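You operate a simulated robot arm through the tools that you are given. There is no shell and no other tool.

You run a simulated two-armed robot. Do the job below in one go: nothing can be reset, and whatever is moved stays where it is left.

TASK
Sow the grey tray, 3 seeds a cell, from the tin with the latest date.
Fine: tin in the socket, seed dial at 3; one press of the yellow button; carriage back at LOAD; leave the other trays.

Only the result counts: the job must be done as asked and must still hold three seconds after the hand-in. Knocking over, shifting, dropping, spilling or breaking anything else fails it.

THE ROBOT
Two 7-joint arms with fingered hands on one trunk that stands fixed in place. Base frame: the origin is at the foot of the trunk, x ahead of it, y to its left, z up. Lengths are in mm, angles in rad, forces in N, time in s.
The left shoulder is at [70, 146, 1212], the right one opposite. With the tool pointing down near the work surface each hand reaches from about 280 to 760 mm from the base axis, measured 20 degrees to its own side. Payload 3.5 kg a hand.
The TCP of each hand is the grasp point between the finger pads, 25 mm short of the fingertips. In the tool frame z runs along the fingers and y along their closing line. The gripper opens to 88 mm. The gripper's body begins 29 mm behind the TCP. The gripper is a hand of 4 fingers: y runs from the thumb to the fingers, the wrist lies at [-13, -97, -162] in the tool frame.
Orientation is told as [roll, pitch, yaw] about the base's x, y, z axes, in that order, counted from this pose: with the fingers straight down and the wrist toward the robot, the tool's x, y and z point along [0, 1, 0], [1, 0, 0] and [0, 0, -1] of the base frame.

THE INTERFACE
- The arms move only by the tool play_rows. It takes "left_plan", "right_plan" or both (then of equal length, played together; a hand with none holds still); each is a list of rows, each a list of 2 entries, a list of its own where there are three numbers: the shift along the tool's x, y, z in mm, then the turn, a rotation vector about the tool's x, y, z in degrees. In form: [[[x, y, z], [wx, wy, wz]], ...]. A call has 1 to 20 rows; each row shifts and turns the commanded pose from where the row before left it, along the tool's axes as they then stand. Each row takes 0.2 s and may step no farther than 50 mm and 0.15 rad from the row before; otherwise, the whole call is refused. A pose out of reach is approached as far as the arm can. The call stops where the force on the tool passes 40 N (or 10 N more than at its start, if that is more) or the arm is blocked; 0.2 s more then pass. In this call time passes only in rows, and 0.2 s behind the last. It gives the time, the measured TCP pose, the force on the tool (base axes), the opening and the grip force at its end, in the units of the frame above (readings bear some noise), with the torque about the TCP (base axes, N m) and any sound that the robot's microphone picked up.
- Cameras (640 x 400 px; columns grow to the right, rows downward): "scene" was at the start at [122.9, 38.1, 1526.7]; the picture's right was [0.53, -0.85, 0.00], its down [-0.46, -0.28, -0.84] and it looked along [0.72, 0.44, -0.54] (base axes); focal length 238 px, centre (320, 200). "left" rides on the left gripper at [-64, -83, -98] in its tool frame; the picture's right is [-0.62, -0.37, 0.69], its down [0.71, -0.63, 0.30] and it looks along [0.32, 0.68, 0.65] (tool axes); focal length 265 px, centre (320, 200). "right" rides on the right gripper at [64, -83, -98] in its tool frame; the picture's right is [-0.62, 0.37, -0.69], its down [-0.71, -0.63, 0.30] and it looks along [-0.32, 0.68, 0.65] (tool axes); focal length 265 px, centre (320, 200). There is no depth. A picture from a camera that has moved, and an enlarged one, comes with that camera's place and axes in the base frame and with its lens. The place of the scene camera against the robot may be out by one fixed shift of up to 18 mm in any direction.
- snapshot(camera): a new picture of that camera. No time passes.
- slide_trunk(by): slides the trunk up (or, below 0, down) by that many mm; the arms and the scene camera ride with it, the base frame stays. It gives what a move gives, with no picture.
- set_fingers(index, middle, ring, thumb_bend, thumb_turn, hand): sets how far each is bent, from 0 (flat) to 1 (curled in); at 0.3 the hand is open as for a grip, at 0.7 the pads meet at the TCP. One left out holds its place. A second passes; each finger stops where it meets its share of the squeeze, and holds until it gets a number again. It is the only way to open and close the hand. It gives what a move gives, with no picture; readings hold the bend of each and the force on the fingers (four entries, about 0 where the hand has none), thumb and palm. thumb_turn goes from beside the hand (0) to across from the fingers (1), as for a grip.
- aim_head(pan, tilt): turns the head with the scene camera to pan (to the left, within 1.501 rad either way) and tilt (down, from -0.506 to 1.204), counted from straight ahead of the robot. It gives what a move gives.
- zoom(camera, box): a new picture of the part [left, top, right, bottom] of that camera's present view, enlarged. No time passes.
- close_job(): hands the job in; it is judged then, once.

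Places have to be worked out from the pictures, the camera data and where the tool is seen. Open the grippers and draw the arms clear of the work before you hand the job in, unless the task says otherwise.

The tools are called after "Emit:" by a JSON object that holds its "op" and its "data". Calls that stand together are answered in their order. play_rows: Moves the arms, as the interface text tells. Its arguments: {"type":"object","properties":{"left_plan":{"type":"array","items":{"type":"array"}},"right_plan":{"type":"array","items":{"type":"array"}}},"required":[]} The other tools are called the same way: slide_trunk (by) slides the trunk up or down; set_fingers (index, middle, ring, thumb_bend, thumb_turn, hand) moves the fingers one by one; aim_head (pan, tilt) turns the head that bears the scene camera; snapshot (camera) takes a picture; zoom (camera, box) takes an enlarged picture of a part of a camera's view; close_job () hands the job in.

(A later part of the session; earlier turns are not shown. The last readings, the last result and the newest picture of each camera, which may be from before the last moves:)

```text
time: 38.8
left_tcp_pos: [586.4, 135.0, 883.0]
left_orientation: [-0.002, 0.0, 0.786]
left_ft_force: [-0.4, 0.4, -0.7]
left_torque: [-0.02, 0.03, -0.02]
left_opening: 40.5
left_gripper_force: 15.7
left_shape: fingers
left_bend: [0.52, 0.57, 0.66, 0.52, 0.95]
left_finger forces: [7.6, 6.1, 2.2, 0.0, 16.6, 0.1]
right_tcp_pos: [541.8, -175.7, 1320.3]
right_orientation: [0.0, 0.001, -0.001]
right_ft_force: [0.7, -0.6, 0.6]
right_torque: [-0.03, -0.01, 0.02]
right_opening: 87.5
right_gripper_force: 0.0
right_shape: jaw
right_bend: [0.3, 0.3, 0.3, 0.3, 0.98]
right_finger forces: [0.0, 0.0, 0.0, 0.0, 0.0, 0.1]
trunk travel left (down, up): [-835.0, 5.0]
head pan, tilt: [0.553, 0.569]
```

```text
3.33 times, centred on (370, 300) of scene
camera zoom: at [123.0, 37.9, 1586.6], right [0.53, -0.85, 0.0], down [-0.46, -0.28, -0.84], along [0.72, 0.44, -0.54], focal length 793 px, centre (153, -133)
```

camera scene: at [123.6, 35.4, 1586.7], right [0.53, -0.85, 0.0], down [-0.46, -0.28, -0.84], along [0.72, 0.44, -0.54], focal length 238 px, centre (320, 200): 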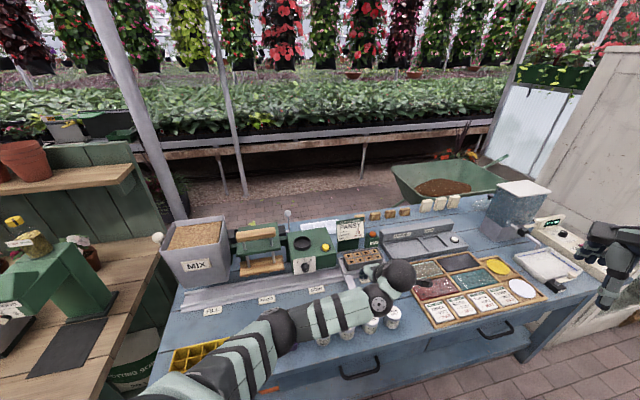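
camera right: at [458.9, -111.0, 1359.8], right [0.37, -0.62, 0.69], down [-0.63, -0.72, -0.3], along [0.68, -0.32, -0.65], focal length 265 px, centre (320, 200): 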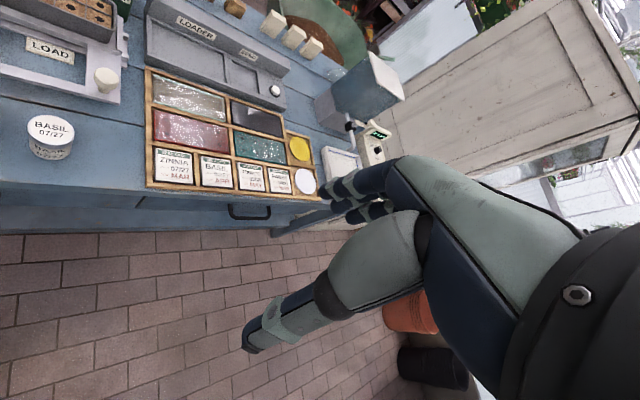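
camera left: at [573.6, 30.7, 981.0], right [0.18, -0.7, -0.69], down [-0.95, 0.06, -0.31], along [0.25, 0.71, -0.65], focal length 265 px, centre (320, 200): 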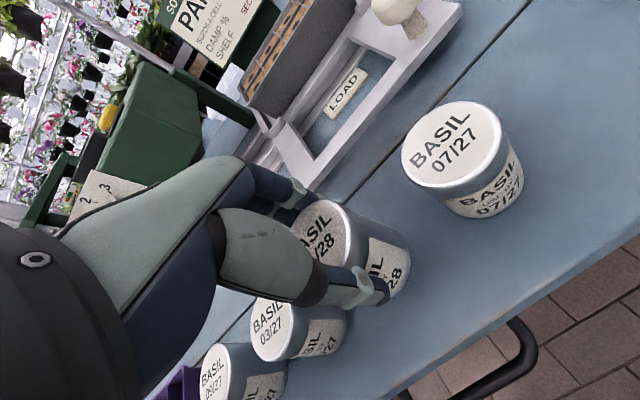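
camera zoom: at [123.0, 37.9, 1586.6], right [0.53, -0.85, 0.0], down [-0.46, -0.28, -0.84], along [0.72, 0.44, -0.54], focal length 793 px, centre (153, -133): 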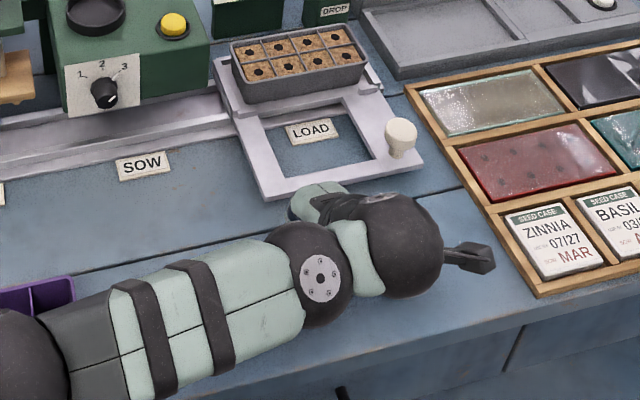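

The tin lifted cleanly and sits within about 1–2 mm of the hand's centre. I raise it well clear and carry it toward the seeder, stopping short of the socket to measure again.

Emit:
{"op": "play_rows", "data": {"left_plan": [[[0, 0, -40], [0, 0, 0]], [[0, 0, -40], [0, 0, 0]], [[0, 0, -40], [0, 0, 0]], [[0, 0, -40], [0, 0, 0]], [[0, 0, -40], [0, 0, 0]], [[24, 27, 0], [0, 0, 0]], [[24, 27, 0], [0, 0, 0]], [[24, 27, 0], [0, 0, 0]], [[24, 27, 0], [0, 0, 0]], [[24, 27, 0], [0, 0, 0]], [[24, 27, 0], [0, 0, 0]], [[24, 27, 0], [0, 0, 0]]]}}

Emit:
{"op": "snapshot", "data": {"camera": "left"}}

Emit:
{"op": "snapshot", "data": {"camera": "scene"}}

```text
time: 41.4
left_tcp_pos: [589.9, 356.0, 1087.5]
left_orientation: [0.002, -0.003, 0.792]
left_ft_force: [0.7, 0.3, 0.0]
left_torque: [-0.01, 0.0, -0.02]
left_opening: 40.8
left_gripper_force: 16.3
left_shape: fingers
left_bend: [0.52, 0.57, 0.67, 0.52, 0.95]
left_finger forces: [7.5, 6.1, 2.1, 0.0, 16.2, 0.0]
left hand out of reach, approached as far as the arm can: row 12
right_tcp_pos: [541.5, -174.1, 1320.6]
right_orientation: [0.0, -0.002, 0.0]
right_ft_force: [-0.1, -0.8, 0.1]
right_torque: [-0.02, 0.01, 0.02]
right_opening: 87.6
right_gripper_force: 0.1
right_shape: jaw
right_bend: [0.3, 0.3, 0.3, 0.3, 0.98]
right_finger forces: [0.0, 0.1, 0.0, 0.0, 0.0, 0.0]
trunk travel left (down, up): [-835.0, 5.0]
head pan, tilt: [0.553, 0.569]
```

```text
taken
camera left: at [577.6, 250.7, 1184.6], right [0.18, -0.7, -0.69], down [-0.95, 0.06, -0.31], along [0.25, 0.72, -0.65], focal length 265 px, centre (320, 200)
```

left: 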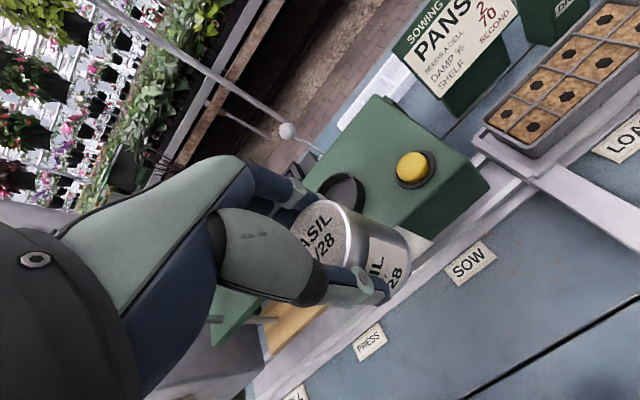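

```text
taken
camera scene: at [122.2, 38.5, 1586.7], right [0.53, -0.85, 0.0], down [-0.46, -0.28, -0.84], along [0.72, 0.44, -0.54], focal length 238 px, centre (320, 200)
```

scene: 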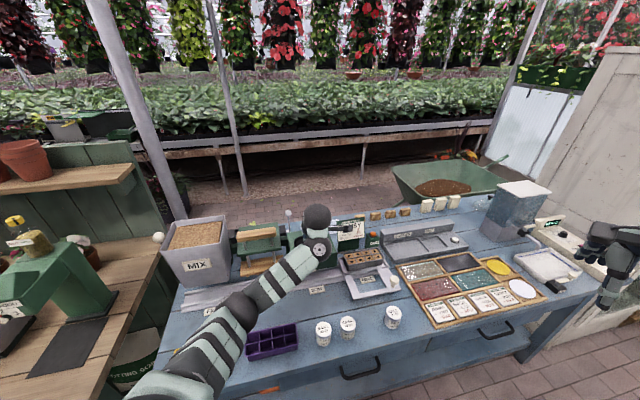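

Reach runs out slightly at this yaw, so since the tin is round I try the move with the hand yawed a little less, checking in small steps at this safe height.

Emit:
{"op": "play_rows", "data": {"left_plan": [[[0, 0, 0], [0, 0, 6]], [[0, 0, 0], [0, 0, 6]], [[8, 20, 0], [0, 0, 0]], [[8, 20, 0], [0, 0, 0]]]}}

```text
time: 42.4
left_tcp_pos: [568.5, 296.7, 1097.8]
left_orientation: [0.001, -0.002, 0.58]
left_ft_force: [0.7, 1.0, -1.1]
left_torque: [-0.05, 0.01, -0.04]
left_opening: 40.8
left_gripper_force: 15.5
left_shape: fingers
left_bend: [0.52, 0.57, 0.67, 0.52, 0.95]
left_finger forces: [7.4, 6.1, 2.1, 0.0, 16.3, 0.1]
left hand out of reach, approached as far as the arm can: row 1, 2, 3, 4
right_tcp_pos: [543.6, -175.7, 1318.6]
right_orientation: [0.0, -0.001, 0.0]
right_ft_force: [-0.3, 0.7, 0.1]
right_torque: [0.04, -0.03, -0.01]
right_opening: 87.8
right_gripper_force: 0.0
right_shape: jaw
right_bend: [0.3, 0.3, 0.3, 0.3, 0.98]
right_finger forces: [0.0, 0.0, 0.1, 0.0, 0.1, 0.0]
trunk travel left (down, up): [-835.0, 5.0]
head pan, tilt: [0.553, 0.569]
```

Less yaw is worse, so I go the other way and yaw the hand to about 65°.

Emit:
{"op": "play_rows", "data": {"left_plan": [[[0, 0, 0], [0, 0, -8]], [[0, 0, 0], [0, 0, -8]], [[0, 0, 0], [0, 0, -8]], [[0, 0, 0], [0, 0, -8]]]}}

Emit:
{"op": "snapshot", "data": {"camera": "scene"}}

```text
time: 43.4
left_tcp_pos: [575.5, 302.4, 1091.8]
left_orientation: [-0.013, -0.009, 0.985]
left_ft_force: [-0.1, 0.0, -0.1]
left_torque: [0.02, -0.01, -0.01]
left_opening: 40.9
left_gripper_force: 15.3
left_shape: fingers
left_bend: [0.52, 0.57, 0.67, 0.52, 0.95]
left_finger forces: [7.7, 6.1, 2.0, 0.0, 16.3, 0.1]
left hand out of reach, approached as far as the arm can: row 3, 4
right_tcp_pos: [542.6, -175.1, 1319.1]
right_orientation: [0.001, -0.001, -0.001]
right_ft_force: [0.1, 0.8, 1.1]
right_torque: [0.0, -0.03, 0.0]
right_opening: 87.7
right_gripper_force: 0.1
right_shape: jaw
right_bend: [0.3, 0.3, 0.3, 0.3, 0.98]
right_finger forces: [0.0, 0.1, 0.0, 0.1, 0.0, 0.0]
trunk travel left (down, up): [-835.0, 5.0]
head pan, tilt: [0.553, 0.569]
```

```text
taken
camera scene: at [123.4, 38.4, 1586.6], right [0.53, -0.85, 0.0], down [-0.46, -0.28, -0.84], along [0.72, 0.44, -0.54], focal length 238 px, centre (320, 200)
```

scene: 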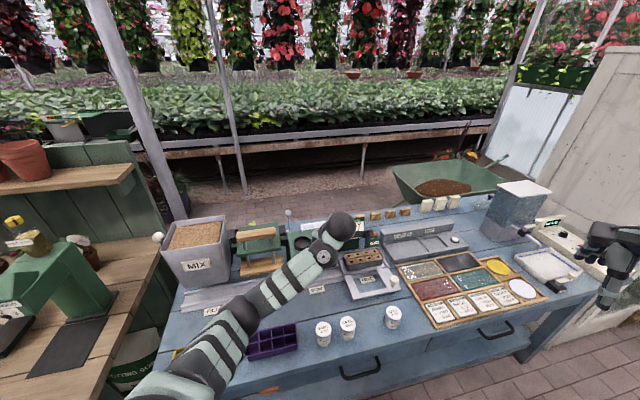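

The trouble is the forearm being level with the shoulder at this height; lower down there was no problem. I return to 45° yaw while lowering 45 mm, still over open bench in front of the seeder.

Emit:
{"op": "play_rows", "data": {"left_plan": [[[0, 0, 22], [-0.17, 0.42, 5.73]], [[0, 0, 22], [-0.17, 0.42, 5.73]], [[0, 0, 0], [0, 0, 0]]]}}

```text
time: 44.2
left_tcp_pos: [574.2, 304.0, 1047.3]
left_orientation: [0.005, -0.015, 0.784]
left_ft_force: [0.1, -1.2, -0.1]
left_torque: [0.0, 0.0, 0.0]
left_opening: 40.7
left_gripper_force: 16.0
left_shape: fingers
left_bend: [0.52, 0.57, 0.67, 0.52, 0.95]
left_finger forces: [7.6, 6.1, 2.0, 0.0, 16.1, 0.1]
right_tcp_pos: [542.6, -175.8, 1321.1]
right_orientation: [0.0, 0.0, 0.001]
right_ft_force: [-0.6, 0.5, 0.7]
right_torque: [0.01, 0.0, -0.01]
right_opening: 87.5
right_gripper_force: 0.0
right_shape: jaw
right_bend: [0.3, 0.3, 0.3, 0.3, 0.98]
right_finger forces: [0.0, 0.1, 0.0, 0.0, 0.0, 0.1]
trunk travel left (down, up): [-835.0, 5.0]
head pan, tilt: [0.553, 0.569]
```

Now in reach again. I trim the small tilt and move left and forward to line up in front of the socket at TCP z about 1042.

Emit:
{"op": "play_rows", "data": {"left_plan": [[[22, 30, 2], [0.8, 0.4, 0]], [[22, 30, 2], [0, 0, 0]], [[0, 0, 0], [0, 0, 0]]]}}

Emit:
{"op": "snapshot", "data": {"camera": "left"}}

Emit:
{"op": "zoom", "data": {"camera": "left", "box": [260, 80, 480, 320]}}

Emit:
{"op": "zoom", "data": {"camera": "scene", "box": [240, 190, 400, 300]}}

```text
time: 45.0
left_tcp_pos: [577.3, 355.5, 1049.8]
left_orientation: [0.012, -0.006, 0.791]
left_ft_force: [-0.7, -0.4, -0.8]
left_torque: [0.0, 0.06, 0.0]
left_opening: 40.8
left_gripper_force: 16.1
left_shape: fingers
left_bend: [0.52, 0.57, 0.67, 0.52, 0.95]
left_finger forces: [7.7, 6.1, 2.0, 0.1, 16.1, 0.1]
left hand out of reach, approached as far as the arm can: row 2
right_tcp_pos: [541.7, -175.8, 1320.2]
right_orientation: [-0.002, 0.001, -0.001]
right_ft_force: [0.3, 0.4, -0.7]
right_torque: [0.04, 0.04, 0.05]
right_opening: 87.5
right_gripper_force: 0.0
right_shape: jaw
right_bend: [0.3, 0.3, 0.3, 0.3, 0.98]
right_finger forces: [0.0, 0.1, 0.0, 0.0, 0.0, 0.0]
trunk travel left (down, up): [-835.0, 5.0]
head pan, tilt: [0.553, 0.569]
```

```text
taken
camera left: at [564.3, 249.5, 1145.8], right [0.18, -0.69, -0.7], down [-0.95, 0.06, -0.3], along [0.25, 0.72, -0.65], focal length 265 px, centre (320, 200)
```

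left: 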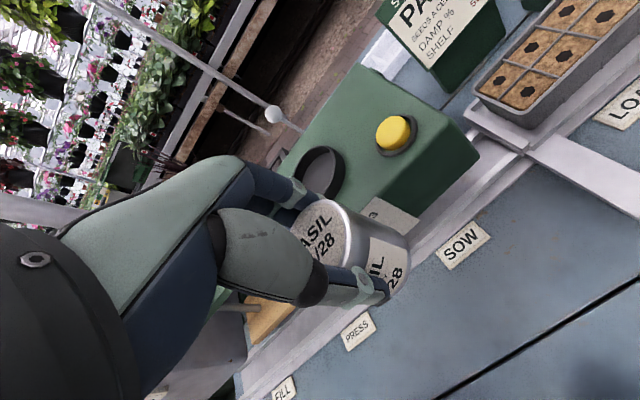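

```text
1.67 times, centred on (370, 200) of left
camera zoom: at [564.3, 249.5, 1145.8], right [0.18, -0.69, -0.7], down [-0.95, 0.06, -0.3], along [0.25, 0.72, -0.65], focal length 442 px, centre (237, 200)
```

zoom: 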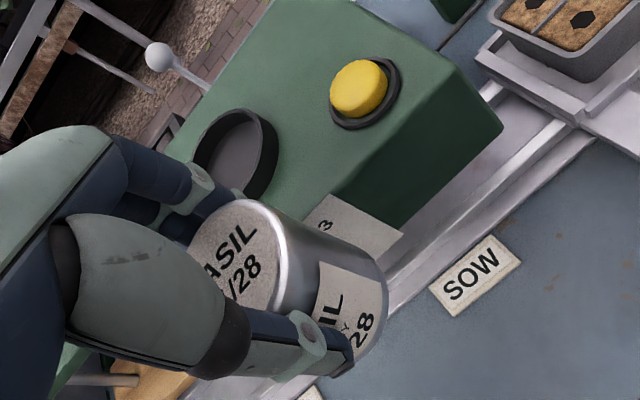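

```text
3.64 times, centred on (320, 245) of scene
camera zoom: at [122.4, 37.4, 1586.7], right [0.53, -0.85, 0.0], down [-0.46, -0.28, -0.84], along [0.72, 0.44, -0.54], focal length 865 px, centre (320, 36)
```

zoom: 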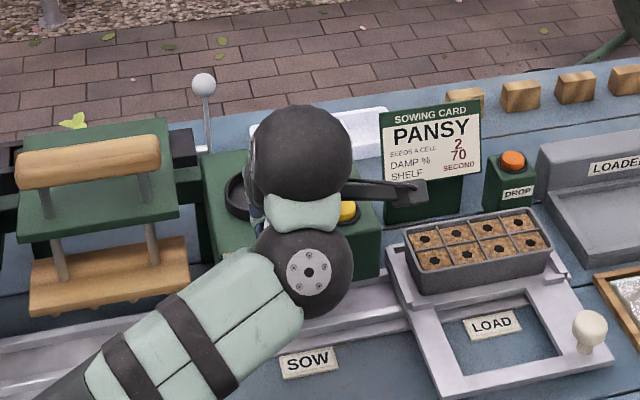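

The limit persists near y ≈ 360 in this arm posture (elbow low). I lift 40 mm for safety and push leftward in small steps to see whether the arm reconfigures.

Emit:
{"op": "play_rows", "data": {"left_plan": [[[0, 0, -20], [0, 0, 0]], [[0, 0, -20], [0, 0, 0]], [[5, 8, 0], [0, 0, 0]], [[5, 8, 0], [0, 0, 0]], [[5, 8, 0], [0, 0, 0]], [[5, 8, 0], [0, 0, 0]], [[5, 8, 0], [0, 0, 0]]]}}

Emit:
{"op": "snapshot", "data": {"camera": "scene"}}

```text
time: 46.6
left_tcp_pos: [574.2, 367.6, 1096.1]
left_orientation: [0.012, -0.002, 0.792]
left_ft_force: [-0.2, 1.2, -0.8]
left_torque: [0.01, -0.01, 0.01]
left_opening: 40.9
left_gripper_force: 16.2
left_shape: fingers
left_bend: [0.52, 0.57, 0.67, 0.52, 0.95]
left_finger forces: [7.6, 6.1, 2.1, 0.0, 16.2, 0.1]
left hand out of reach, approached as far as the arm can: row 4, 5, 6, 7
right_tcp_pos: [543.3, -174.7, 1320.0]
right_orientation: [0.0, 0.0, 0.001]
right_ft_force: [-0.4, -0.4, 0.0]
right_torque: [0.02, -0.01, 0.03]
right_opening: 87.6
right_gripper_force: 0.0
right_shape: jaw
right_bend: [0.3, 0.3, 0.3, 0.3, 0.98]
right_finger forces: [0.1, 0.1, 0.0, 0.0, 0.0, 0.0]
trunk travel left (down, up): [-835.0, 5.0]
head pan, tilt: [0.553, 0.569]
```

```text
taken
camera scene: at [123.1, 38.2, 1586.6], right [0.53, -0.85, 0.0], down [-0.46, -0.28, -0.84], along [0.72, 0.44, -0.54], focal length 238 px, centre (320, 200)
```

scene: 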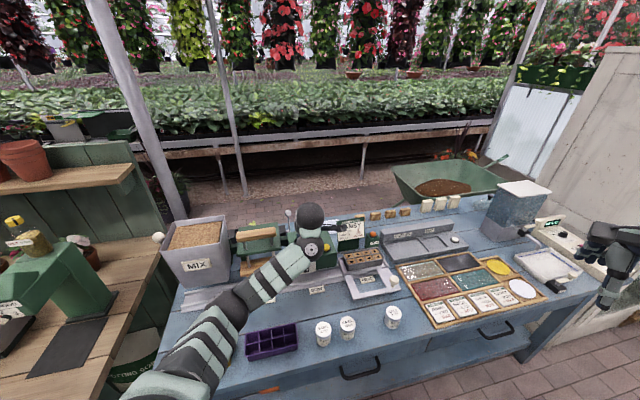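

The arm is caught in an elbow-low posture that cannot reach the socket. I lift the tin well up and back toward the arm's original starting pose, where the elbow was high, to change posture safely.

Emit:
{"op": "play_rows", "data": {"left_plan": [[[15.9, -13.1, -38.5], [0, 0, 0]], [[15.9, -13.1, -38.5], [0, 0, 0]], [[15.9, -13.1, -38.5], [0, 0, 0]], [[15.9, -13.1, -38.5], [0, 0, 0]]]}}

Emit:
{"op": "snapshot", "data": {"camera": "scene"}}

```text
time: 47.6
left_tcp_pos: [559.5, 368.8, 1125.5]
left_orientation: [0.01, -0.006, 0.787]
left_ft_force: [0.0, -0.2, -0.2]
left_torque: [0.0, -0.02, 0.03]
left_opening: 40.6
left_gripper_force: 16.2
left_shape: fingers
left_bend: [0.52, 0.57, 0.67, 0.52, 0.95]
left_finger forces: [7.6, 6.1, 2.0, 0.0, 16.2, 0.0]
left hand out of reach, approached as far as the arm can: row 1, 2, 3, 4
right_tcp_pos: [542.0, -176.0, 1321.1]
right_orientation: [0.0, 0.0, 0.0]
right_ft_force: [-0.3, 0.2, 0.3]
right_torque: [0.0, 0.01, -0.03]
right_opening: 87.6
right_gripper_force: 0.0
right_shape: jaw
right_bend: [0.3, 0.3, 0.3, 0.3, 0.98]
right_finger forces: [0.0, 0.0, 0.0, 0.1, 0.0, 0.0]
trunk travel left (down, up): [-835.0, 5.0]
head pan, tilt: [0.553, 0.569]
```

```text
taken
camera scene: at [122.5, 38.3, 1586.7], right [0.53, -0.85, 0.0], down [-0.46, -0.28, -0.84], along [0.72, 0.44, -0.54], focal length 238 px, centre (320, 200)
```

scene: 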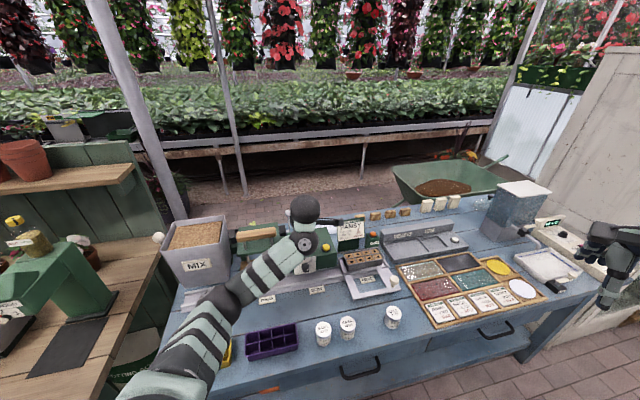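

The model that fits: with the arm bent this much the elbow hangs too low for the hand to point down. With the arm stretched out it should work, so I route around: first back to the right, then out, then left along a wide arc to the socket.

Emit:
{"op": "play_rows", "data": {"left_plan": [[[-35, -24.5, 16], [0, 0, 0]], [[-35, -24.5, 16], [0, 0, 0]], [[-35, -24.5, 16], [0, 0, 0]], [[-35, -24.5, 16], [0, 0, 0]]]}}

```text
time: 48.6
left_tcp_pos: [591.5, 196.4, 1059.6]
left_orientation: [0.012, -0.003, 0.787]
left_ft_force: [0.6, 0.3, 0.6]
left_torque: [0.0, -0.01, 0.01]
left_opening: 40.6
left_gripper_force: 16.3
left_shape: fingers
left_bend: [0.52, 0.57, 0.67, 0.52, 0.95]
left_finger forces: [7.6, 6.1, 2.1, 0.0, 16.0, 0.1]
right_tcp_pos: [544.1, -178.0, 1318.5]
right_orientation: [0.001, 0.0, -0.001]
right_ft_force: [-0.5, 0.0, 0.6]
right_torque: [-0.04, 0.02, -0.01]
right_opening: 87.6
right_gripper_force: 0.0
right_shape: jaw
right_bend: [0.3, 0.3, 0.3, 0.3, 0.98]
right_finger forces: [0.0, 0.1, 0.0, 0.0, 0.0, 0.1]
trunk travel left (down, up): [-835.0, 5.0]
head pan, tilt: [0.553, 0.569]
```

In reach again. I trim the tilt and extend outward over the carriage at z 1060.

Emit:
{"op": "play_rows", "data": {"left_plan": [[[-13, 33.5, 0], [0.6, -0.36, 0]], [[-13, 33.5, 0], [0, 0, 0]], [[-13, 33.5, 0], [0, 0, 0]]]}}

Emit:
{"op": "snapshot", "data": {"camera": "scene"}}

Emit:
{"op": "snapshot", "data": {"camera": "left"}}

```text
time: 49.4
left_tcp_pos: [679.9, 245.9, 1056.9]
left_orientation: [0.007, 0.008, 0.788]
left_ft_force: [0.0, 0.7, -0.4]
left_torque: [-0.07, -0.01, -0.06]
left_opening: 40.6
left_gripper_force: 15.8
left_shape: fingers
left_bend: [0.52, 0.58, 0.67, 0.52, 0.95]
left_finger forces: [7.6, 6.2, 1.9, 0.0, 15.8, 0.0]
left hand out of reach, approached as far as the arm can: row 3
right_tcp_pos: [543.2, -176.2, 1319.9]
right_orientation: [0.0, -0.001, -0.001]
right_ft_force: [0.8, -0.1, 0.0]
right_torque: [0.0, 0.02, 0.02]
right_opening: 87.5
right_gripper_force: 0.0
right_shape: jaw
right_bend: [0.3, 0.3, 0.3, 0.3, 0.98]
right_finger forces: [0.1, 0.0, 0.1, 0.0, 0.0, 0.0]
trunk travel left (down, up): [-835.0, 5.0]
head pan, tilt: [0.553, 0.569]
```

```text
taken
camera scene: at [123.8, 37.2, 1586.6], right [0.53, -0.85, 0.0], down [-0.46, -0.28, -0.84], along [0.72, 0.44, -0.54], focal length 238 px, centre (320, 200)
```

scene: 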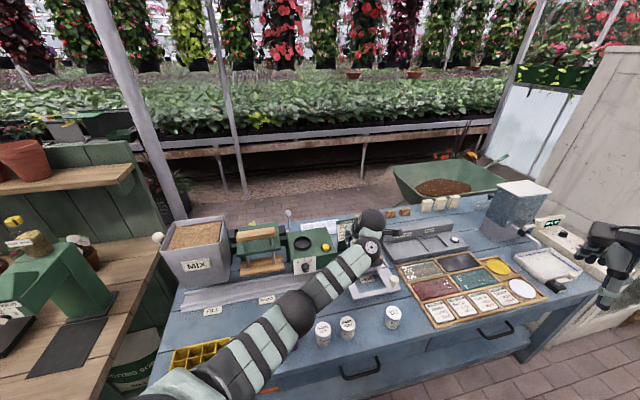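

```text
taken
camera left: at [667.2, 140.9, 1154.8], right [0.17, -0.7, -0.69], down [-0.95, 0.06, -0.29], along [0.25, 0.71, -0.66], focal length 265 px, centre (320, 200)
```

left: 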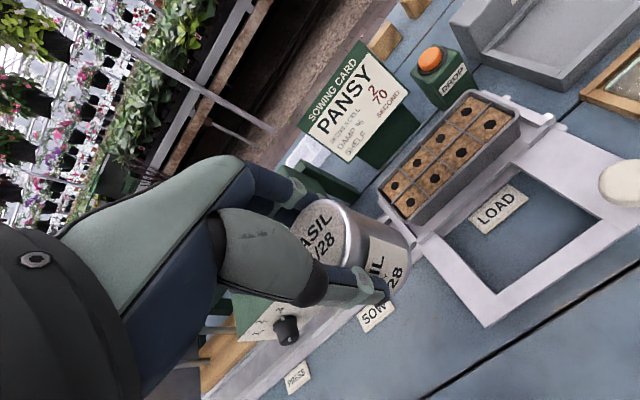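

The arm is stretched nearly straight here, so aligning the hand's yaw with the arm direction should free it. I yaw back to about 31° and move the first part of the arc leftward.

Emit:
{"op": "play_rows", "data": {"left_plan": [[[0, -5, -5], [0, 0, 7]], [[0, -5, -5], [0, 0, 7]], [[23.3, 10.5, 0], [0, 0, 0]], [[23.3, 10.5, 0], [0, 0, 0]]]}}

```text
time: 50.4
left_tcp_pos: [621.9, 250.2, 1080.2]
left_orientation: [0.004, 0.01, 0.545]
left_ft_force: [0.1, 0.2, -1.1]
left_torque: [0.01, 0.0, 0.03]
left_opening: 40.6
left_gripper_force: 15.3
left_shape: fingers
left_bend: [0.52, 0.58, 0.67, 0.52, 0.95]
left_finger forces: [7.5, 6.2, 1.9, 0.0, 15.6, 0.0]
left hand out of reach, approached as far as the arm can: row 1, 2, 3, 4
right_tcp_pos: [541.8, -174.5, 1320.5]
right_orientation: [0.001, 0.0, 0.001]
right_ft_force: [0.4, 0.3, 0.0]
right_torque: [0.03, -0.01, -0.01]
right_opening: 87.9
right_gripper_force: 0.1
right_shape: jaw
right_bend: [0.3, 0.3, 0.3, 0.3, 0.98]
right_finger forces: [0.0, 0.0, 0.0, 0.0, 0.1, 0.0]
trunk travel left (down, up): [-835.0, 5.0]
head pan, tilt: [0.553, 0.569]
```

Reducing yaw pulled the arm back again, so I look closely at the arm's posture here before deciding.

Emit:
{"op": "snapshot", "data": {"camera": "scene"}}

Emit:
{"op": "zoom", "data": {"camera": "scene", "box": [140, 180, 440, 400]}}

```text
taken
camera scene: at [122.7, 38.9, 1586.6], right [0.53, -0.85, 0.0], down [-0.46, -0.28, -0.84], along [0.72, 0.44, -0.54], focal length 238 px, centre (320, 200)
```

scene: 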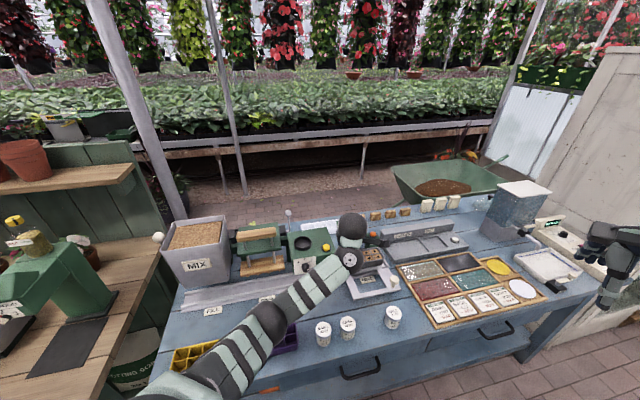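

```text
1.82 times, centred on (290, 290) of scene
camera zoom: at [122.7, 38.9, 1586.6], right [0.53, -0.85, 0.0], down [-0.46, -0.28, -0.84], along [0.72, 0.44, -0.54], focal length 432 px, centre (374, 36)
```

zoom: 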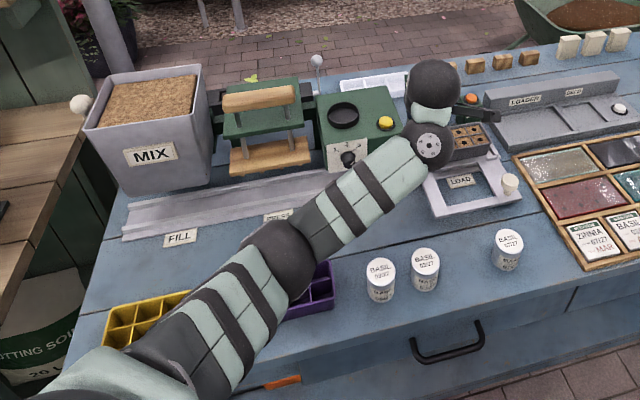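

The left arm in this elbow-low posture can't place the tin, so I will set the tin back exactly where it stood, reconfigure the empty arm to the elbow-high posture, and pick it up again. First I go back above its place.

Emit:
{"op": "play_rows", "data": {"left_plan": [[[0, 0, 5], [0, 0, -6.9]], [[0, 0, 5], [0, 0, -6.9]], [[-19, -35, 5], [0, 0, 0]], [[-19, -35, 5], [0, 0, 0]], [[-19, -35, 5], [0, 0, 0]]]}}

Emit:
{"op": "snapshot", "data": {"camera": "left"}}

```text
time: 51.6
left_tcp_pos: [588.0, 132.1, 1055.5]
left_orientation: [0.004, 0.009, 0.785]
left_ft_force: [0.0, 0.0, 0.4]
left_torque: [0.03, 0.03, 0.01]
left_opening: 40.7
left_gripper_force: 15.2
left_shape: fingers
left_bend: [0.52, 0.58, 0.67, 0.52, 0.95]
left_finger forces: [7.4, 6.2, 1.8, 0.1, 15.8, 0.0]
right_tcp_pos: [542.7, -175.9, 1319.6]
right_orientation: [0.003, 0.0, -0.002]
right_ft_force: [-0.2, -0.8, 0.5]
right_torque: [0.03, -0.01, 0.0]
right_opening: 87.5
right_gripper_force: 0.0
right_shape: jaw
right_bend: [0.3, 0.3, 0.3, 0.3, 0.98]
right_finger forces: [0.1, 0.0, 0.0, 0.1, 0.1, 0.1]
trunk travel left (down, up): [-835.0, 5.0]
head pan, tilt: [0.553, 0.569]
```

```text
taken
camera left: at [574.7, 28.5, 1153.4], right [0.17, -0.7, -0.69], down [-0.95, 0.06, -0.3], along [0.25, 0.71, -0.66], focal length 265 px, centre (320, 200)
```

left: 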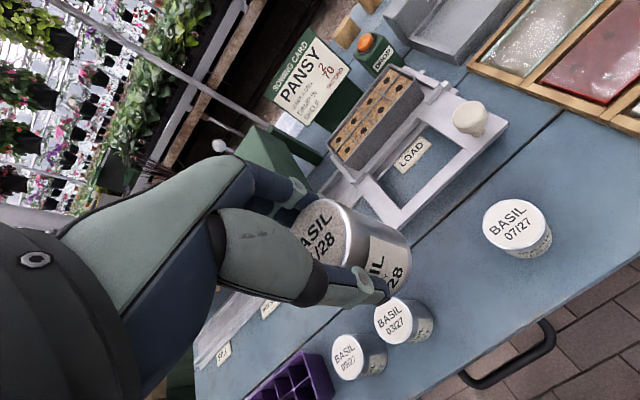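

I descend with the tin to just above the bench at its original spot, trimming the slight tilt.

Emit:
{"op": "play_rows", "data": {"left_plan": [[[2, 2, 45], [-0.2, -0.5, 0]], [[0, 0, 45], [0, 0, 0]], [[0, 0, 45], [0, 0, 0]], [[0, 0, 40], [0, 0, 0]], [[0, 0, 10], [0, 0, 0]], [[0, 0, 8], [0, 0, 0]], [[0, 0, 3], [0, 0, 0]]]}}

Emit:
{"op": "snapshot", "data": {"camera": "left"}}

```text
time: 53.2
left_tcp_pos: [585.9, 136.7, 857.4]
left_orientation: [-0.003, 0.004, 0.783]
left_ft_force: [-0.6, 0.2, -0.6]
left_torque: [0.01, -0.01, 0.01]
left_opening: 40.4
left_gripper_force: 15.6
left_shape: fingers
left_bend: [0.52, 0.58, 0.67, 0.52, 0.95]
left_finger forces: [7.5, 6.2, 1.8, 0.0, 15.5, 0.0]
right_tcp_pos: [542.7, -175.2, 1320.7]
right_orientation: [-0.001, 0.0, 0.001]
right_ft_force: [-0.4, 0.4, 0.1]
right_torque: [-0.01, -0.01, 0.0]
right_opening: 87.3
right_gripper_force: 0.1
right_shape: jaw
right_bend: [0.3, 0.3, 0.3, 0.3, 0.98]
right_finger forces: [0.1, 0.1, 0.0, 0.0, 0.0, 0.0]
trunk travel left (down, up): [-835.0, 5.0]
head pan, tilt: [0.553, 0.569]
```

```text
taken
camera left: at [571.7, 31.8, 956.2], right [0.18, -0.7, -0.69], down [-0.95, 0.06, -0.3], along [0.25, 0.71, -0.66], focal length 265 px, centre (320, 200)
```

left: 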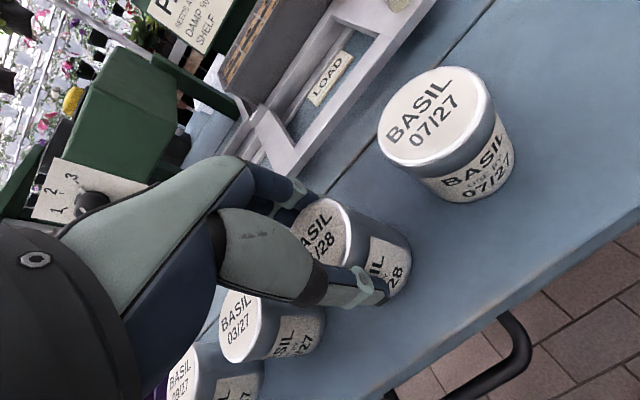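

About 3 mm remain. I lower in 1.5 mm steps until it touches.

Emit:
{"op": "play_rows", "data": {"left_plan": [[[0, 0, 1.5], [0, 0, 0]], [[0, 0, 1.5], [0, 0, 0]], [[0, 0, 1], [0, 0, 0]]]}}

```text
time: 54.0
left_tcp_pos: [586.4, 135.4, 855.6]
left_orientation: [-0.004, 0.006, 0.784]
left_ft_force: [-0.5, 0.6, 0.2]
left_torque: [0.02, -0.02, -0.01]
left_opening: 40.4
left_gripper_force: 15.4
left_shape: fingers
left_bend: [0.52, 0.58, 0.67, 0.52, 0.95]
left_finger forces: [7.5, 6.3, 1.8, 0.1, 15.8, 0.0]
right_tcp_pos: [541.2, -176.1, 1320.1]
right_orientation: [0.0, 0.0, -0.001]
right_ft_force: [-0.1, 0.4, -0.2]
right_torque: [0.02, 0.01, -0.02]
right_opening: 87.6
right_gripper_force: 0.0
right_shape: jaw
right_bend: [0.3, 0.3, 0.3, 0.3, 0.98]
right_finger forces: [0.0, 0.1, 0.0, 0.1, 0.0, 0.1]
trunk travel left (down, up): [-835.0, 5.0]
head pan, tilt: [0.553, 0.569]
```

Still no contact force; I go down 2 mm more.

Emit:
{"op": "play_rows", "data": {"left_plan": [[[0, 0, 1], [0, 0, 0]], [[0, 0, 1], [0, 0, 0]]]}}

```text
time: 54.6
left_tcp_pos: [585.2, 134.8, 853.7]
left_orientation: [-0.006, 0.002, 0.783]
left_ft_force: [1.7, -0.7, 7.9]
left_torque: [0.15, -0.12, 0.02]
left_opening: 40.5
left_gripper_force: 16.2
left_shape: fingers
left_bend: [0.52, 0.58, 0.67, 0.52, 0.95]
left_finger forces: [7.7, 6.5, 1.9, 0.0, 17.0, 0.1]
right_tcp_pos: [542.2, -176.2, 1320.7]
right_orientation: [0.0, 0.0, -0.001]
right_ft_force: [1.0, 0.8, -1.0]
right_torque: [0.01, 0.02, 0.04]
right_opening: 87.8
right_gripper_force: 0.2
right_shape: jaw
right_bend: [0.3, 0.3, 0.3, 0.3, 0.98]
right_finger forces: [0.0, 0.1, 0.1, 0.0, 0.1, 0.0]
trunk travel left (down, up): [-835.0, 5.0]
head pan, tilt: [0.553, 0.569]
```

The tin rests on the bench (8 N upward reaction). I open the hand fully to release it.

Emit:
{"op": "set_fingers", "data": {"hand": "left", "index": 0.3, "middle": 0.3, "ring": 0.3, "thumb_bend": 0.3}}

Emit:
{"op": "snapshot", "data": {"camera": "left"}}

```text
time: 55.6
left_tcp_pos: [586.0, 134.5, 852.7]
left_orientation: [-0.004, 0.005, 0.782]
left_ft_force: [0.1, 0.7, 0.3]
left_torque: [0.02, 0.0, 0.01]
left_opening: 84.4
left_gripper_force: 0.1
left_shape: fingers
left_bend: [0.3, 0.3, 0.3, 0.3, 0.97]
left_finger forces: [0.1, 0.0, 0.1, 0.0, 0.2, 0.0]
right_tcp_pos: [542.9, -175.5, 1320.4]
right_orientation: [-0.001, 0.001, -0.001]
right_ft_force: [-0.6, 0.5, -0.3]
right_torque: [0.03, 0.0, 0.02]
right_opening: 87.7
right_gripper_force: 0.1
right_shape: jaw
right_bend: [0.3, 0.3, 0.3, 0.3, 0.98]
right_finger forces: [0.0, 0.0, 0.0, 0.1, 0.0, 0.0]
trunk travel left (down, up): [-835.0, 5.0]
head pan, tilt: [0.553, 0.569]
```

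```text
taken
camera left: at [571.9, 31.5, 950.5], right [0.18, -0.7, -0.69], down [-0.95, 0.06, -0.3], along [0.25, 0.71, -0.66], focal length 265 px, centre (320, 200)
```

left: 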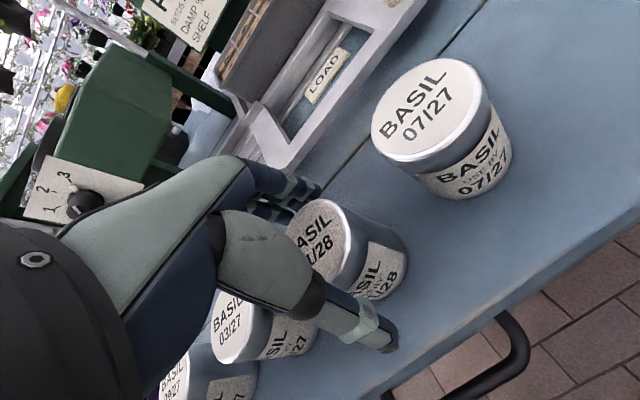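

The tin stands released at its place. I lift the empty hand straight up, clear of the tins.

Emit:
{"op": "play_rows", "data": {"left_plan": [[[0, 0, -20], [0, 0, 0]], [[0, 0, -40], [0, 0, 0]], [[0, 0, -45], [0, 0, 0]], [[0, 0, -45], [0, 0, 0]], [[0, 0, -45], [0, 0, 0]], [[0, 0, -45], [0, 0, 0]]]}}

Emit:
{"op": "snapshot", "data": {"camera": "left"}}

```text
time: 57.0
left_tcp_pos: [586.6, 136.6, 1081.6]
left_orientation: [-0.004, 0.005, 0.782]
left_ft_force: [0.4, -0.6, -0.8]
left_torque: [0.0, 0.02, 0.01]
left_opening: 84.3
left_gripper_force: 0.0
left_shape: fingers
left_bend: [0.3, 0.3, 0.3, 0.3, 0.97]
left_finger forces: [0.0, 0.0, 0.0, 0.0, 0.1, 0.0]
left hand out of reach, approached as far as the arm can: row 6
right_tcp_pos: [543.3, -175.6, 1319.6]
right_orientation: [0.0, 0.0, 0.001]
right_ft_force: [0.1, -0.3, 0.3]
right_torque: [-0.01, 0.03, -0.02]
right_opening: 87.3
right_gripper_force: 0.1
right_shape: jaw
right_bend: [0.3, 0.3, 0.3, 0.3, 0.98]
right_finger forces: [0.0, 0.0, 0.0, 0.0, 0.0, 0.0]
trunk travel left (down, up): [-835.0, 5.0]
head pan, tilt: [0.553, 0.569]
```

```text
taken
camera left: at [572.6, 32.2, 1180.4], right [0.18, -0.7, -0.69], down [-0.95, 0.06, -0.31], along [0.26, 0.71, -0.66], focal length 265 px, centre (320, 200)
```

left: 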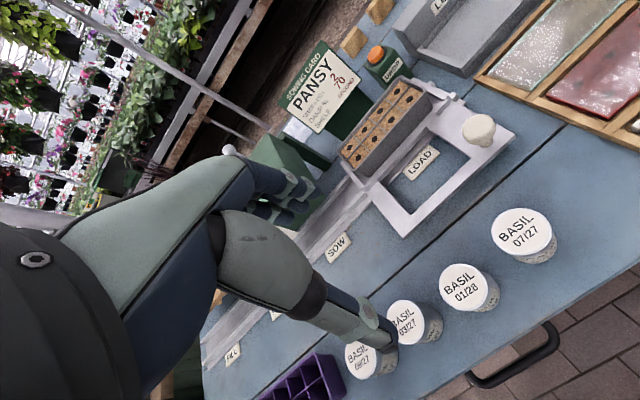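

The tin is standing safely and the arm is empty. I now reconfigure the arm in free space: first turning the hand back to level (wrist to the right), the reverse of the turn that worked before.

Emit:
{"op": "play_rows", "data": {"left_plan": [[[0, 0, 0], [-4.94, -4.94, -4.94]], [[0, 0, 0], [-4.94, -4.94, -4.94]], [[0, 0, 0], [-4.94, -4.94, -4.94]], [[0, 0, 0], [-4.94, -4.94, -4.94]], [[0, 0, 0], [-4.94, -4.94, -4.94]], [[0, 0, 0], [-4.94, -4.94, -4.94]], [[0, 0, 0], [-4.94, -4.94, -4.94]]]}}

Emit:
{"op": "snapshot", "data": {"camera": "scene"}}

```text
time: 58.6
left_tcp_pos: [600.7, 189.8, 1077.0]
left_orientation: [-0.786, -0.335, 1.57]
left_ft_force: [0.1, -0.1, 0.2]
left_torque: [-0.01, 0.0, 0.01]
left_opening: 84.4
left_gripper_force: 0.0
left_shape: fingers
left_bend: [0.3, 0.3, 0.3, 0.3, 0.97]
left_finger forces: [0.1, 0.0, 0.0, 0.0, 0.0, 0.0]
left hand out of reach, approached as far as the arm can: row 5, 6, 7
right_tcp_pos: [542.7, -174.8, 1319.9]
right_orientation: [0.0, 0.0, 0.001]
right_ft_force: [0.7, 0.1, -0.5]
right_torque: [-0.01, 0.03, -0.03]
right_opening: 87.9
right_gripper_force: 0.0
right_shape: jaw
right_bend: [0.3, 0.3, 0.3, 0.3, 0.98]
right_finger forces: [0.1, 0.0, 0.1, 0.0, 0.0, 0.0]
trunk travel left (down, up): [-835.0, 5.0]
head pan, tilt: [0.553, 0.569]
```

```text
taken
camera scene: at [123.3, 38.3, 1586.6], right [0.53, -0.85, 0.0], down [-0.46, -0.28, -0.84], along [0.72, 0.44, -0.54], focal length 238 px, centre (320, 200)
```

scene: 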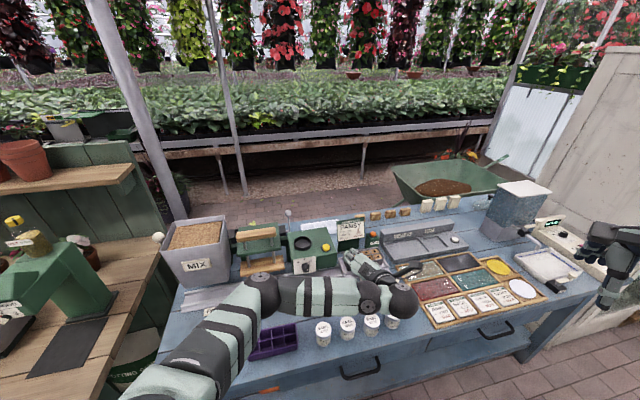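

The hand is partway round and everything is clear. I shift it left and up to roomier space before continuing.

Emit:
{"op": "play_rows", "data": {"left_plan": [[[-1.5, 41.3, -15.6], [0, 0, 0]], [[-1.5, 41.3, -15.6], [0, 0, 0]], [[-1.5, 41.3, -15.6], [0, 0, 0]], [[-1.5, 41.3, -15.6], [0, 0, 0]]]}}

Emit:
{"op": "snapshot", "data": {"camera": "scene"}}

```text
time: 59.6
left_tcp_pos: [561.2, 329.0, 1170.4]
left_orientation: [-0.784, -0.332, 1.567]
left_ft_force: [0.0, 0.7, 0.3]
left_torque: [0.03, 0.02, -0.01]
left_opening: 84.6
left_gripper_force: 0.1
left_shape: fingers
left_bend: [0.3, 0.3, 0.3, 0.3, 0.97]
left_finger forces: [0.0, 0.0, 0.0, 0.1, 0.0, 0.0]
left hand out of reach, approached as far as the arm can: row 1
right_tcp_pos: [542.0, -174.0, 1320.9]
right_orientation: [-0.002, -0.003, -0.001]
right_ft_force: [-0.7, -0.4, 0.4]
right_torque: [0.02, 0.01, 0.0]
right_opening: 87.8
right_gripper_force: 0.0
right_shape: jaw
right_bend: [0.3, 0.3, 0.3, 0.3, 0.98]
right_finger forces: [0.0, 0.0, 0.1, 0.0, 0.1, 0.1]
trunk travel left (down, up): [-835.0, 5.0]
head pan, tilt: [0.553, 0.569]
```

```text
taken
camera scene: at [121.3, 39.9, 1586.7], right [0.53, -0.85, 0.0], down [-0.46, -0.28, -0.84], along [0.72, 0.44, -0.54], focal length 238 px, centre (320, 200)
```

scene: 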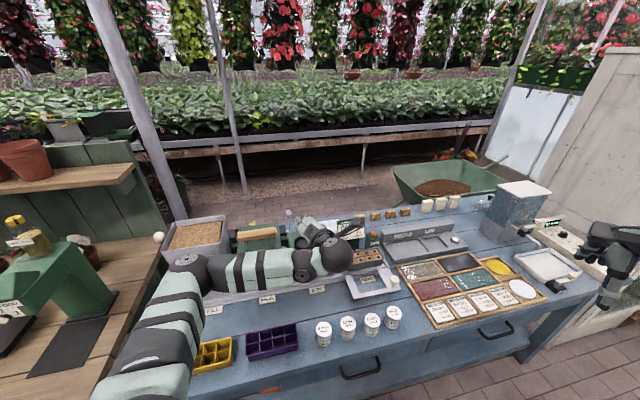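

In reach with the elbow out at the left. I finish turning to level, then roll clockwise in stages, watching the elbow.

Emit:
{"op": "play_rows", "data": {"left_plan": [[[0, 0, 0], [-4.94, -4.94, -4.94]], [[0, 0, 0], [-4.94, -4.94, -4.94]], [[0, 0, 0], [-4.94, -4.94, -4.94]], [[0, 0, 0], [-4.94, -4.94, -4.94]], [[0, 0, 0], [-4.94, -4.94, -4.94]], [[0, 0, 0], [-4.94, -4.94, -4.94]], [[0, 0, 0], [-4.94, -4.94, -4.94]], [[0, 0, 0], [0, 0, 8.2]], [[0, 0, 0], [0, 0, 8.2]], [[0, 0, 0], [0, 0, 8.2]], [[0, 0, 0], [0, 0, 8.2]]]}}

Emit:
{"op": "snapshot", "data": {"camera": "scene"}}

```text
time: 62.0
left_tcp_pos: [492.3, 543.6, 1186.9]
left_orientation: [-1.563, -0.571, 2.347]
left_ft_force: [0.6, 0.5, -0.5]
left_torque: [-0.03, 0.02, 0.02]
left_opening: 84.3
left_gripper_force: 0.0
left_shape: fingers
left_bend: [0.3, 0.3, 0.3, 0.3, 0.98]
left_finger forces: [0.1, 0.1, 0.1, 0.0, 0.1, 0.0]
left hand out of reach, approached as far as the arm can: row 2, 3, 4, 5, 6, 7, 10
right_tcp_pos: [542.1, -175.4, 1321.1]
right_orientation: [0.001, 0.0, -0.001]
right_ft_force: [0.6, 0.4, -0.2]
right_torque: [-0.03, 0.01, 0.03]
right_opening: 87.6
right_gripper_force: 0.2
right_shape: jaw
right_bend: [0.3, 0.3, 0.3, 0.3, 0.98]
right_finger forces: [0.0, 0.1, 0.0, 0.1, 0.1, 0.0]
trunk travel left (down, up): [-835.0, 5.0]
head pan, tilt: [0.553, 0.569]
```

```text
taken
camera scene: at [122.8, 38.1, 1586.7], right [0.53, -0.85, 0.0], down [-0.46, -0.28, -0.84], along [0.72, 0.44, -0.54], focal length 238 px, centre (320, 200)
```

scene: 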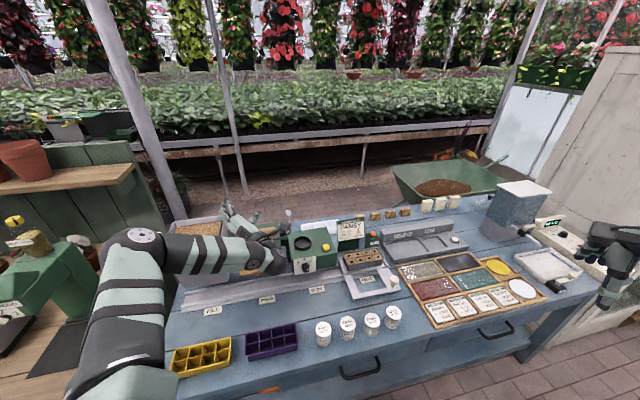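

The elbow has risen to above shoulder height on the left, which is the direction I want. I continue rolling clockwise a bit at a time.

Emit:
{"op": "play_rows", "data": {"left_plan": [[[0, 0, 0], [0, 0, 8.2]], [[0, 0, 0], [0, 0, 8.2]], [[0, 0, 0], [0, 0, 8.2]]]}}

Emit:
{"op": "snapshot", "data": {"camera": "scene"}}

```text
time: 62.8
left_tcp_pos: [493.8, 544.0, 1188.9]
left_orientation: [-1.556, -1.003, 2.339]
left_ft_force: [0.1, -0.5, 0.0]
left_torque: [0.04, 0.0, -0.02]
left_opening: 84.5
left_gripper_force: 0.1
left_shape: fingers
left_bend: [0.3, 0.3, 0.3, 0.3, 0.98]
left_finger forces: [0.0, 0.0, 0.0, 0.0, 0.1, 0.0]
right_tcp_pos: [542.9, -176.7, 1319.1]
right_orientation: [-0.001, 0.0, -0.001]
right_ft_force: [-0.3, 0.6, 1.1]
right_torque: [-0.01, -0.02, 0.01]
right_opening: 87.6
right_gripper_force: 0.1
right_shape: jaw
right_bend: [0.3, 0.3, 0.3, 0.3, 0.98]
right_finger forces: [0.1, 0.0, 0.1, 0.1, 0.0, 0.0]
trunk travel left (down, up): [-835.0, 5.0]
head pan, tilt: [0.553, 0.569]
```

```text
taken
camera scene: at [123.2, 37.8, 1586.6], right [0.53, -0.85, 0.0], down [-0.46, -0.28, -0.84], along [0.72, 0.44, -0.54], focal length 238 px, centre (320, 200)
```

scene: 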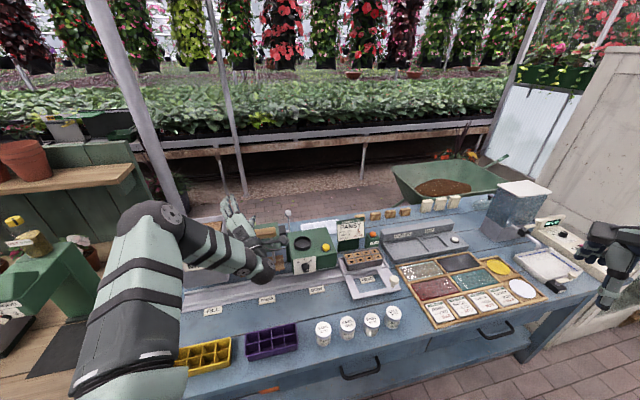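

Now the elbow is well up (about z 1420) and the pose is fully in reach. I start pitching the hand down toward vertical from here.

Emit:
{"op": "play_rows", "data": {"left_plan": [[[0, 0, 0], [7.27, 2.15, 2.15]], [[0, 0, 0], [7.27, 2.15, 2.15]], [[0, 0, 0], [7.27, 2.15, 2.15]], [[0, 0, 0], [7.27, 2.15, 2.15]]]}}

Emit:
{"op": "snapshot", "data": {"camera": "scene"}}

```text
time: 63.8
left_tcp_pos: [491.0, 542.2, 1188.4]
left_orientation: [-0.643, -0.892, 1.427]
left_ft_force: [-0.2, -0.7, 0.3]
left_torque: [0.02, -0.02, 0.0]
left_opening: 84.6
left_gripper_force: 0.1
left_shape: fingers
left_bend: [0.3, 0.3, 0.3, 0.3, 0.98]
left_finger forces: [0.0, 0.0, 0.1, 0.0, 0.0, 0.1]
right_tcp_pos: [540.9, -174.3, 1321.2]
right_orientation: [-0.001, -0.001, 0.0]
right_ft_force: [0.3, 0.0, 0.0]
right_torque: [0.0, -0.02, 0.0]
right_opening: 87.9
right_gripper_force: 0.1
right_shape: jaw
right_bend: [0.3, 0.3, 0.3, 0.3, 0.98]
right_finger forces: [0.0, 0.1, 0.1, 0.0, 0.0, 0.1]
trunk travel left (down, up): [-835.0, 5.0]
head pan, tilt: [0.553, 0.569]
```

```text
taken
camera scene: at [121.1, 38.8, 1586.8], right [0.53, -0.85, 0.0], down [-0.46, -0.28, -0.84], along [0.72, 0.44, -0.54], focal length 238 px, centre (320, 200)
```

scene: 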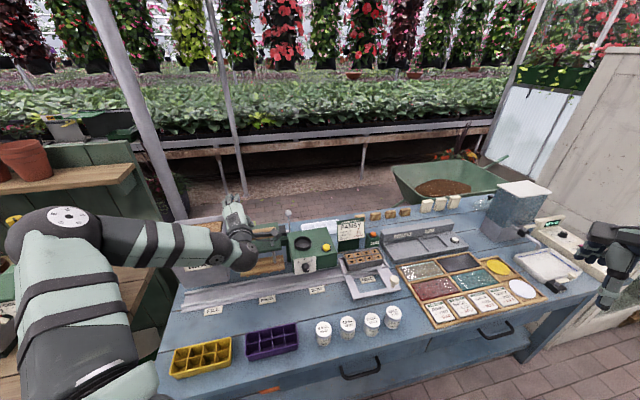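

Still in reach and clear. I continue pitching down.

Emit:
{"op": "play_rows", "data": {"left_plan": [[[0, 0, 0], [7.27, 2.15, 2.15]], [[0, 0, 0], [7.27, 2.15, 2.15]], [[0, 0, 0], [7.27, 2.15, 2.15]], [[0, 0, 0], [7.27, 2.15, 2.15]]]}}

Emit:
{"op": "snapshot", "data": {"camera": "scene"}}

```text
time: 64.8
left_tcp_pos: [493.5, 542.3, 1188.0]
left_orientation: [-0.198, -0.482, 0.985]
left_ft_force: [0.0, 0.6, -0.1]
left_torque: [-0.03, -0.01, -0.01]
left_opening: 84.8
left_gripper_force: 0.0
left_shape: fingers
left_bend: [0.3, 0.3, 0.3, 0.3, 0.98]
left_finger forces: [0.0, 0.0, 0.0, 0.1, 0.1, 0.0]
right_tcp_pos: [543.6, -176.2, 1320.1]
right_orientation: [0.0, 0.0, -0.001]
right_ft_force: [0.4, -0.3, 0.5]
right_torque: [0.01, 0.0, -0.01]
right_opening: 87.7
right_gripper_force: 0.0
right_shape: jaw
right_bend: [0.3, 0.3, 0.3, 0.3, 0.98]
right_finger forces: [0.1, 0.0, 0.0, 0.0, 0.0, 0.0]
trunk travel left (down, up): [-835.0, 5.0]
head pan, tilt: [0.553, 0.569]
```

```text
taken
camera scene: at [122.9, 37.2, 1586.6], right [0.53, -0.85, 0.0], down [-0.46, -0.28, -0.84], along [0.72, 0.44, -0.54], focal length 238 px, centre (320, 200)
```

scene: 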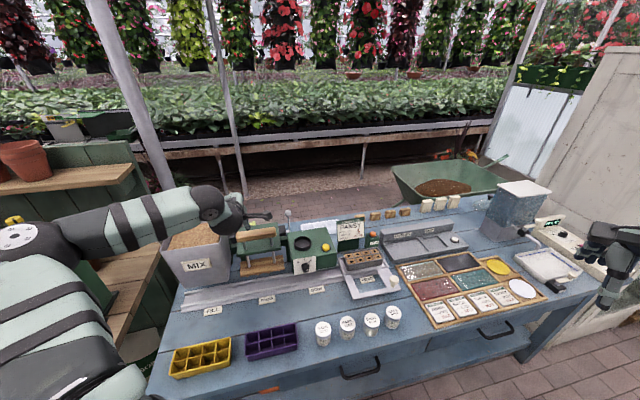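

The forearm now comes in from above-left as wanted. I finish the turn to vertical.

Emit:
{"op": "play_rows", "data": {"left_plan": [[[0, 0, 0], [7.27, 2.15, 2.15]], [[0, 0, 0], [7.27, 2.15, 2.15]], [[0, 0, 0], [7.27, 2.15, 2.15]], [[0, 0, 0], [7.27, 2.15, 2.15]]]}}

Emit:
{"op": "snapshot", "data": {"camera": "scene"}}

Emit:
{"op": "snapshot", "data": {"camera": "left"}}

```text
time: 65.8
left_tcp_pos: [494.2, 543.0, 1188.3]
left_orientation: [0.006, 0.011, 0.782]
left_ft_force: [-0.1, -0.6, -0.8]
left_torque: [0.01, 0.01, 0.02]
left_opening: 84.6
left_gripper_force: 0.1
left_shape: fingers
left_bend: [0.3, 0.3, 0.3, 0.3, 0.98]
left_finger forces: [0.0, 0.1, 0.0, 0.0, 0.0, 0.1]
right_tcp_pos: [543.2, -175.7, 1319.3]
right_orientation: [-0.001, 0.002, 0.001]
right_ft_force: [-0.1, -0.1, -0.4]
right_torque: [-0.02, -0.01, 0.0]
right_opening: 87.5
right_gripper_force: 0.1
right_shape: jaw
right_bend: [0.3, 0.3, 0.3, 0.3, 0.98]
right_finger forces: [0.0, 0.1, 0.0, 0.0, 0.1, 0.1]
trunk travel left (down, up): [-835.0, 5.0]
head pan, tilt: [0.553, 0.569]
```

```text
taken
camera scene: at [124.2, 37.5, 1586.5], right [0.53, -0.85, 0.0], down [-0.46, -0.28, -0.84], along [0.72, 0.44, -0.54], focal length 238 px, centre (320, 200)
```

scene: 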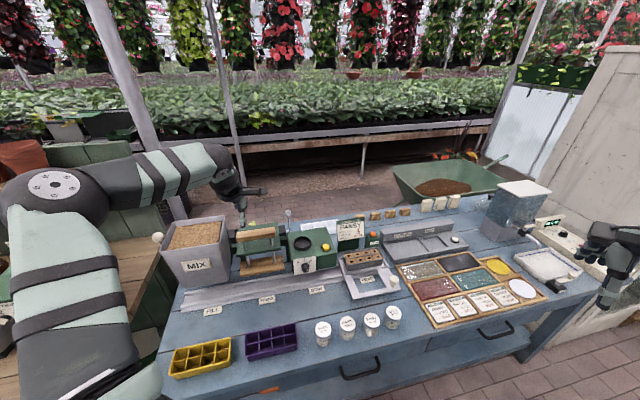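

```text
taken
camera left: at [481.1, 437.9, 1286.7], right [0.17, -0.7, -0.69], down [-0.95, 0.06, -0.3], along [0.25, 0.71, -0.66], focal length 265 px, centre (320, 200)
```

left: 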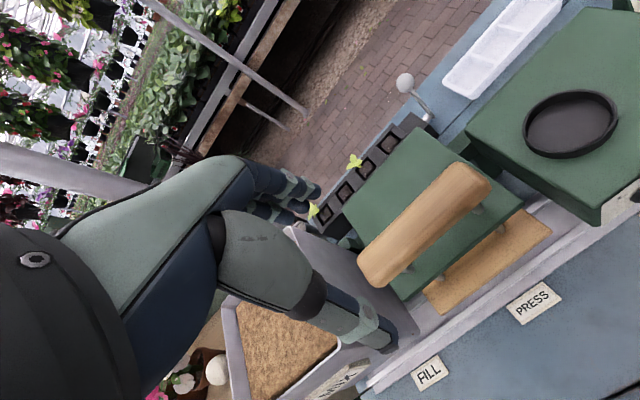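

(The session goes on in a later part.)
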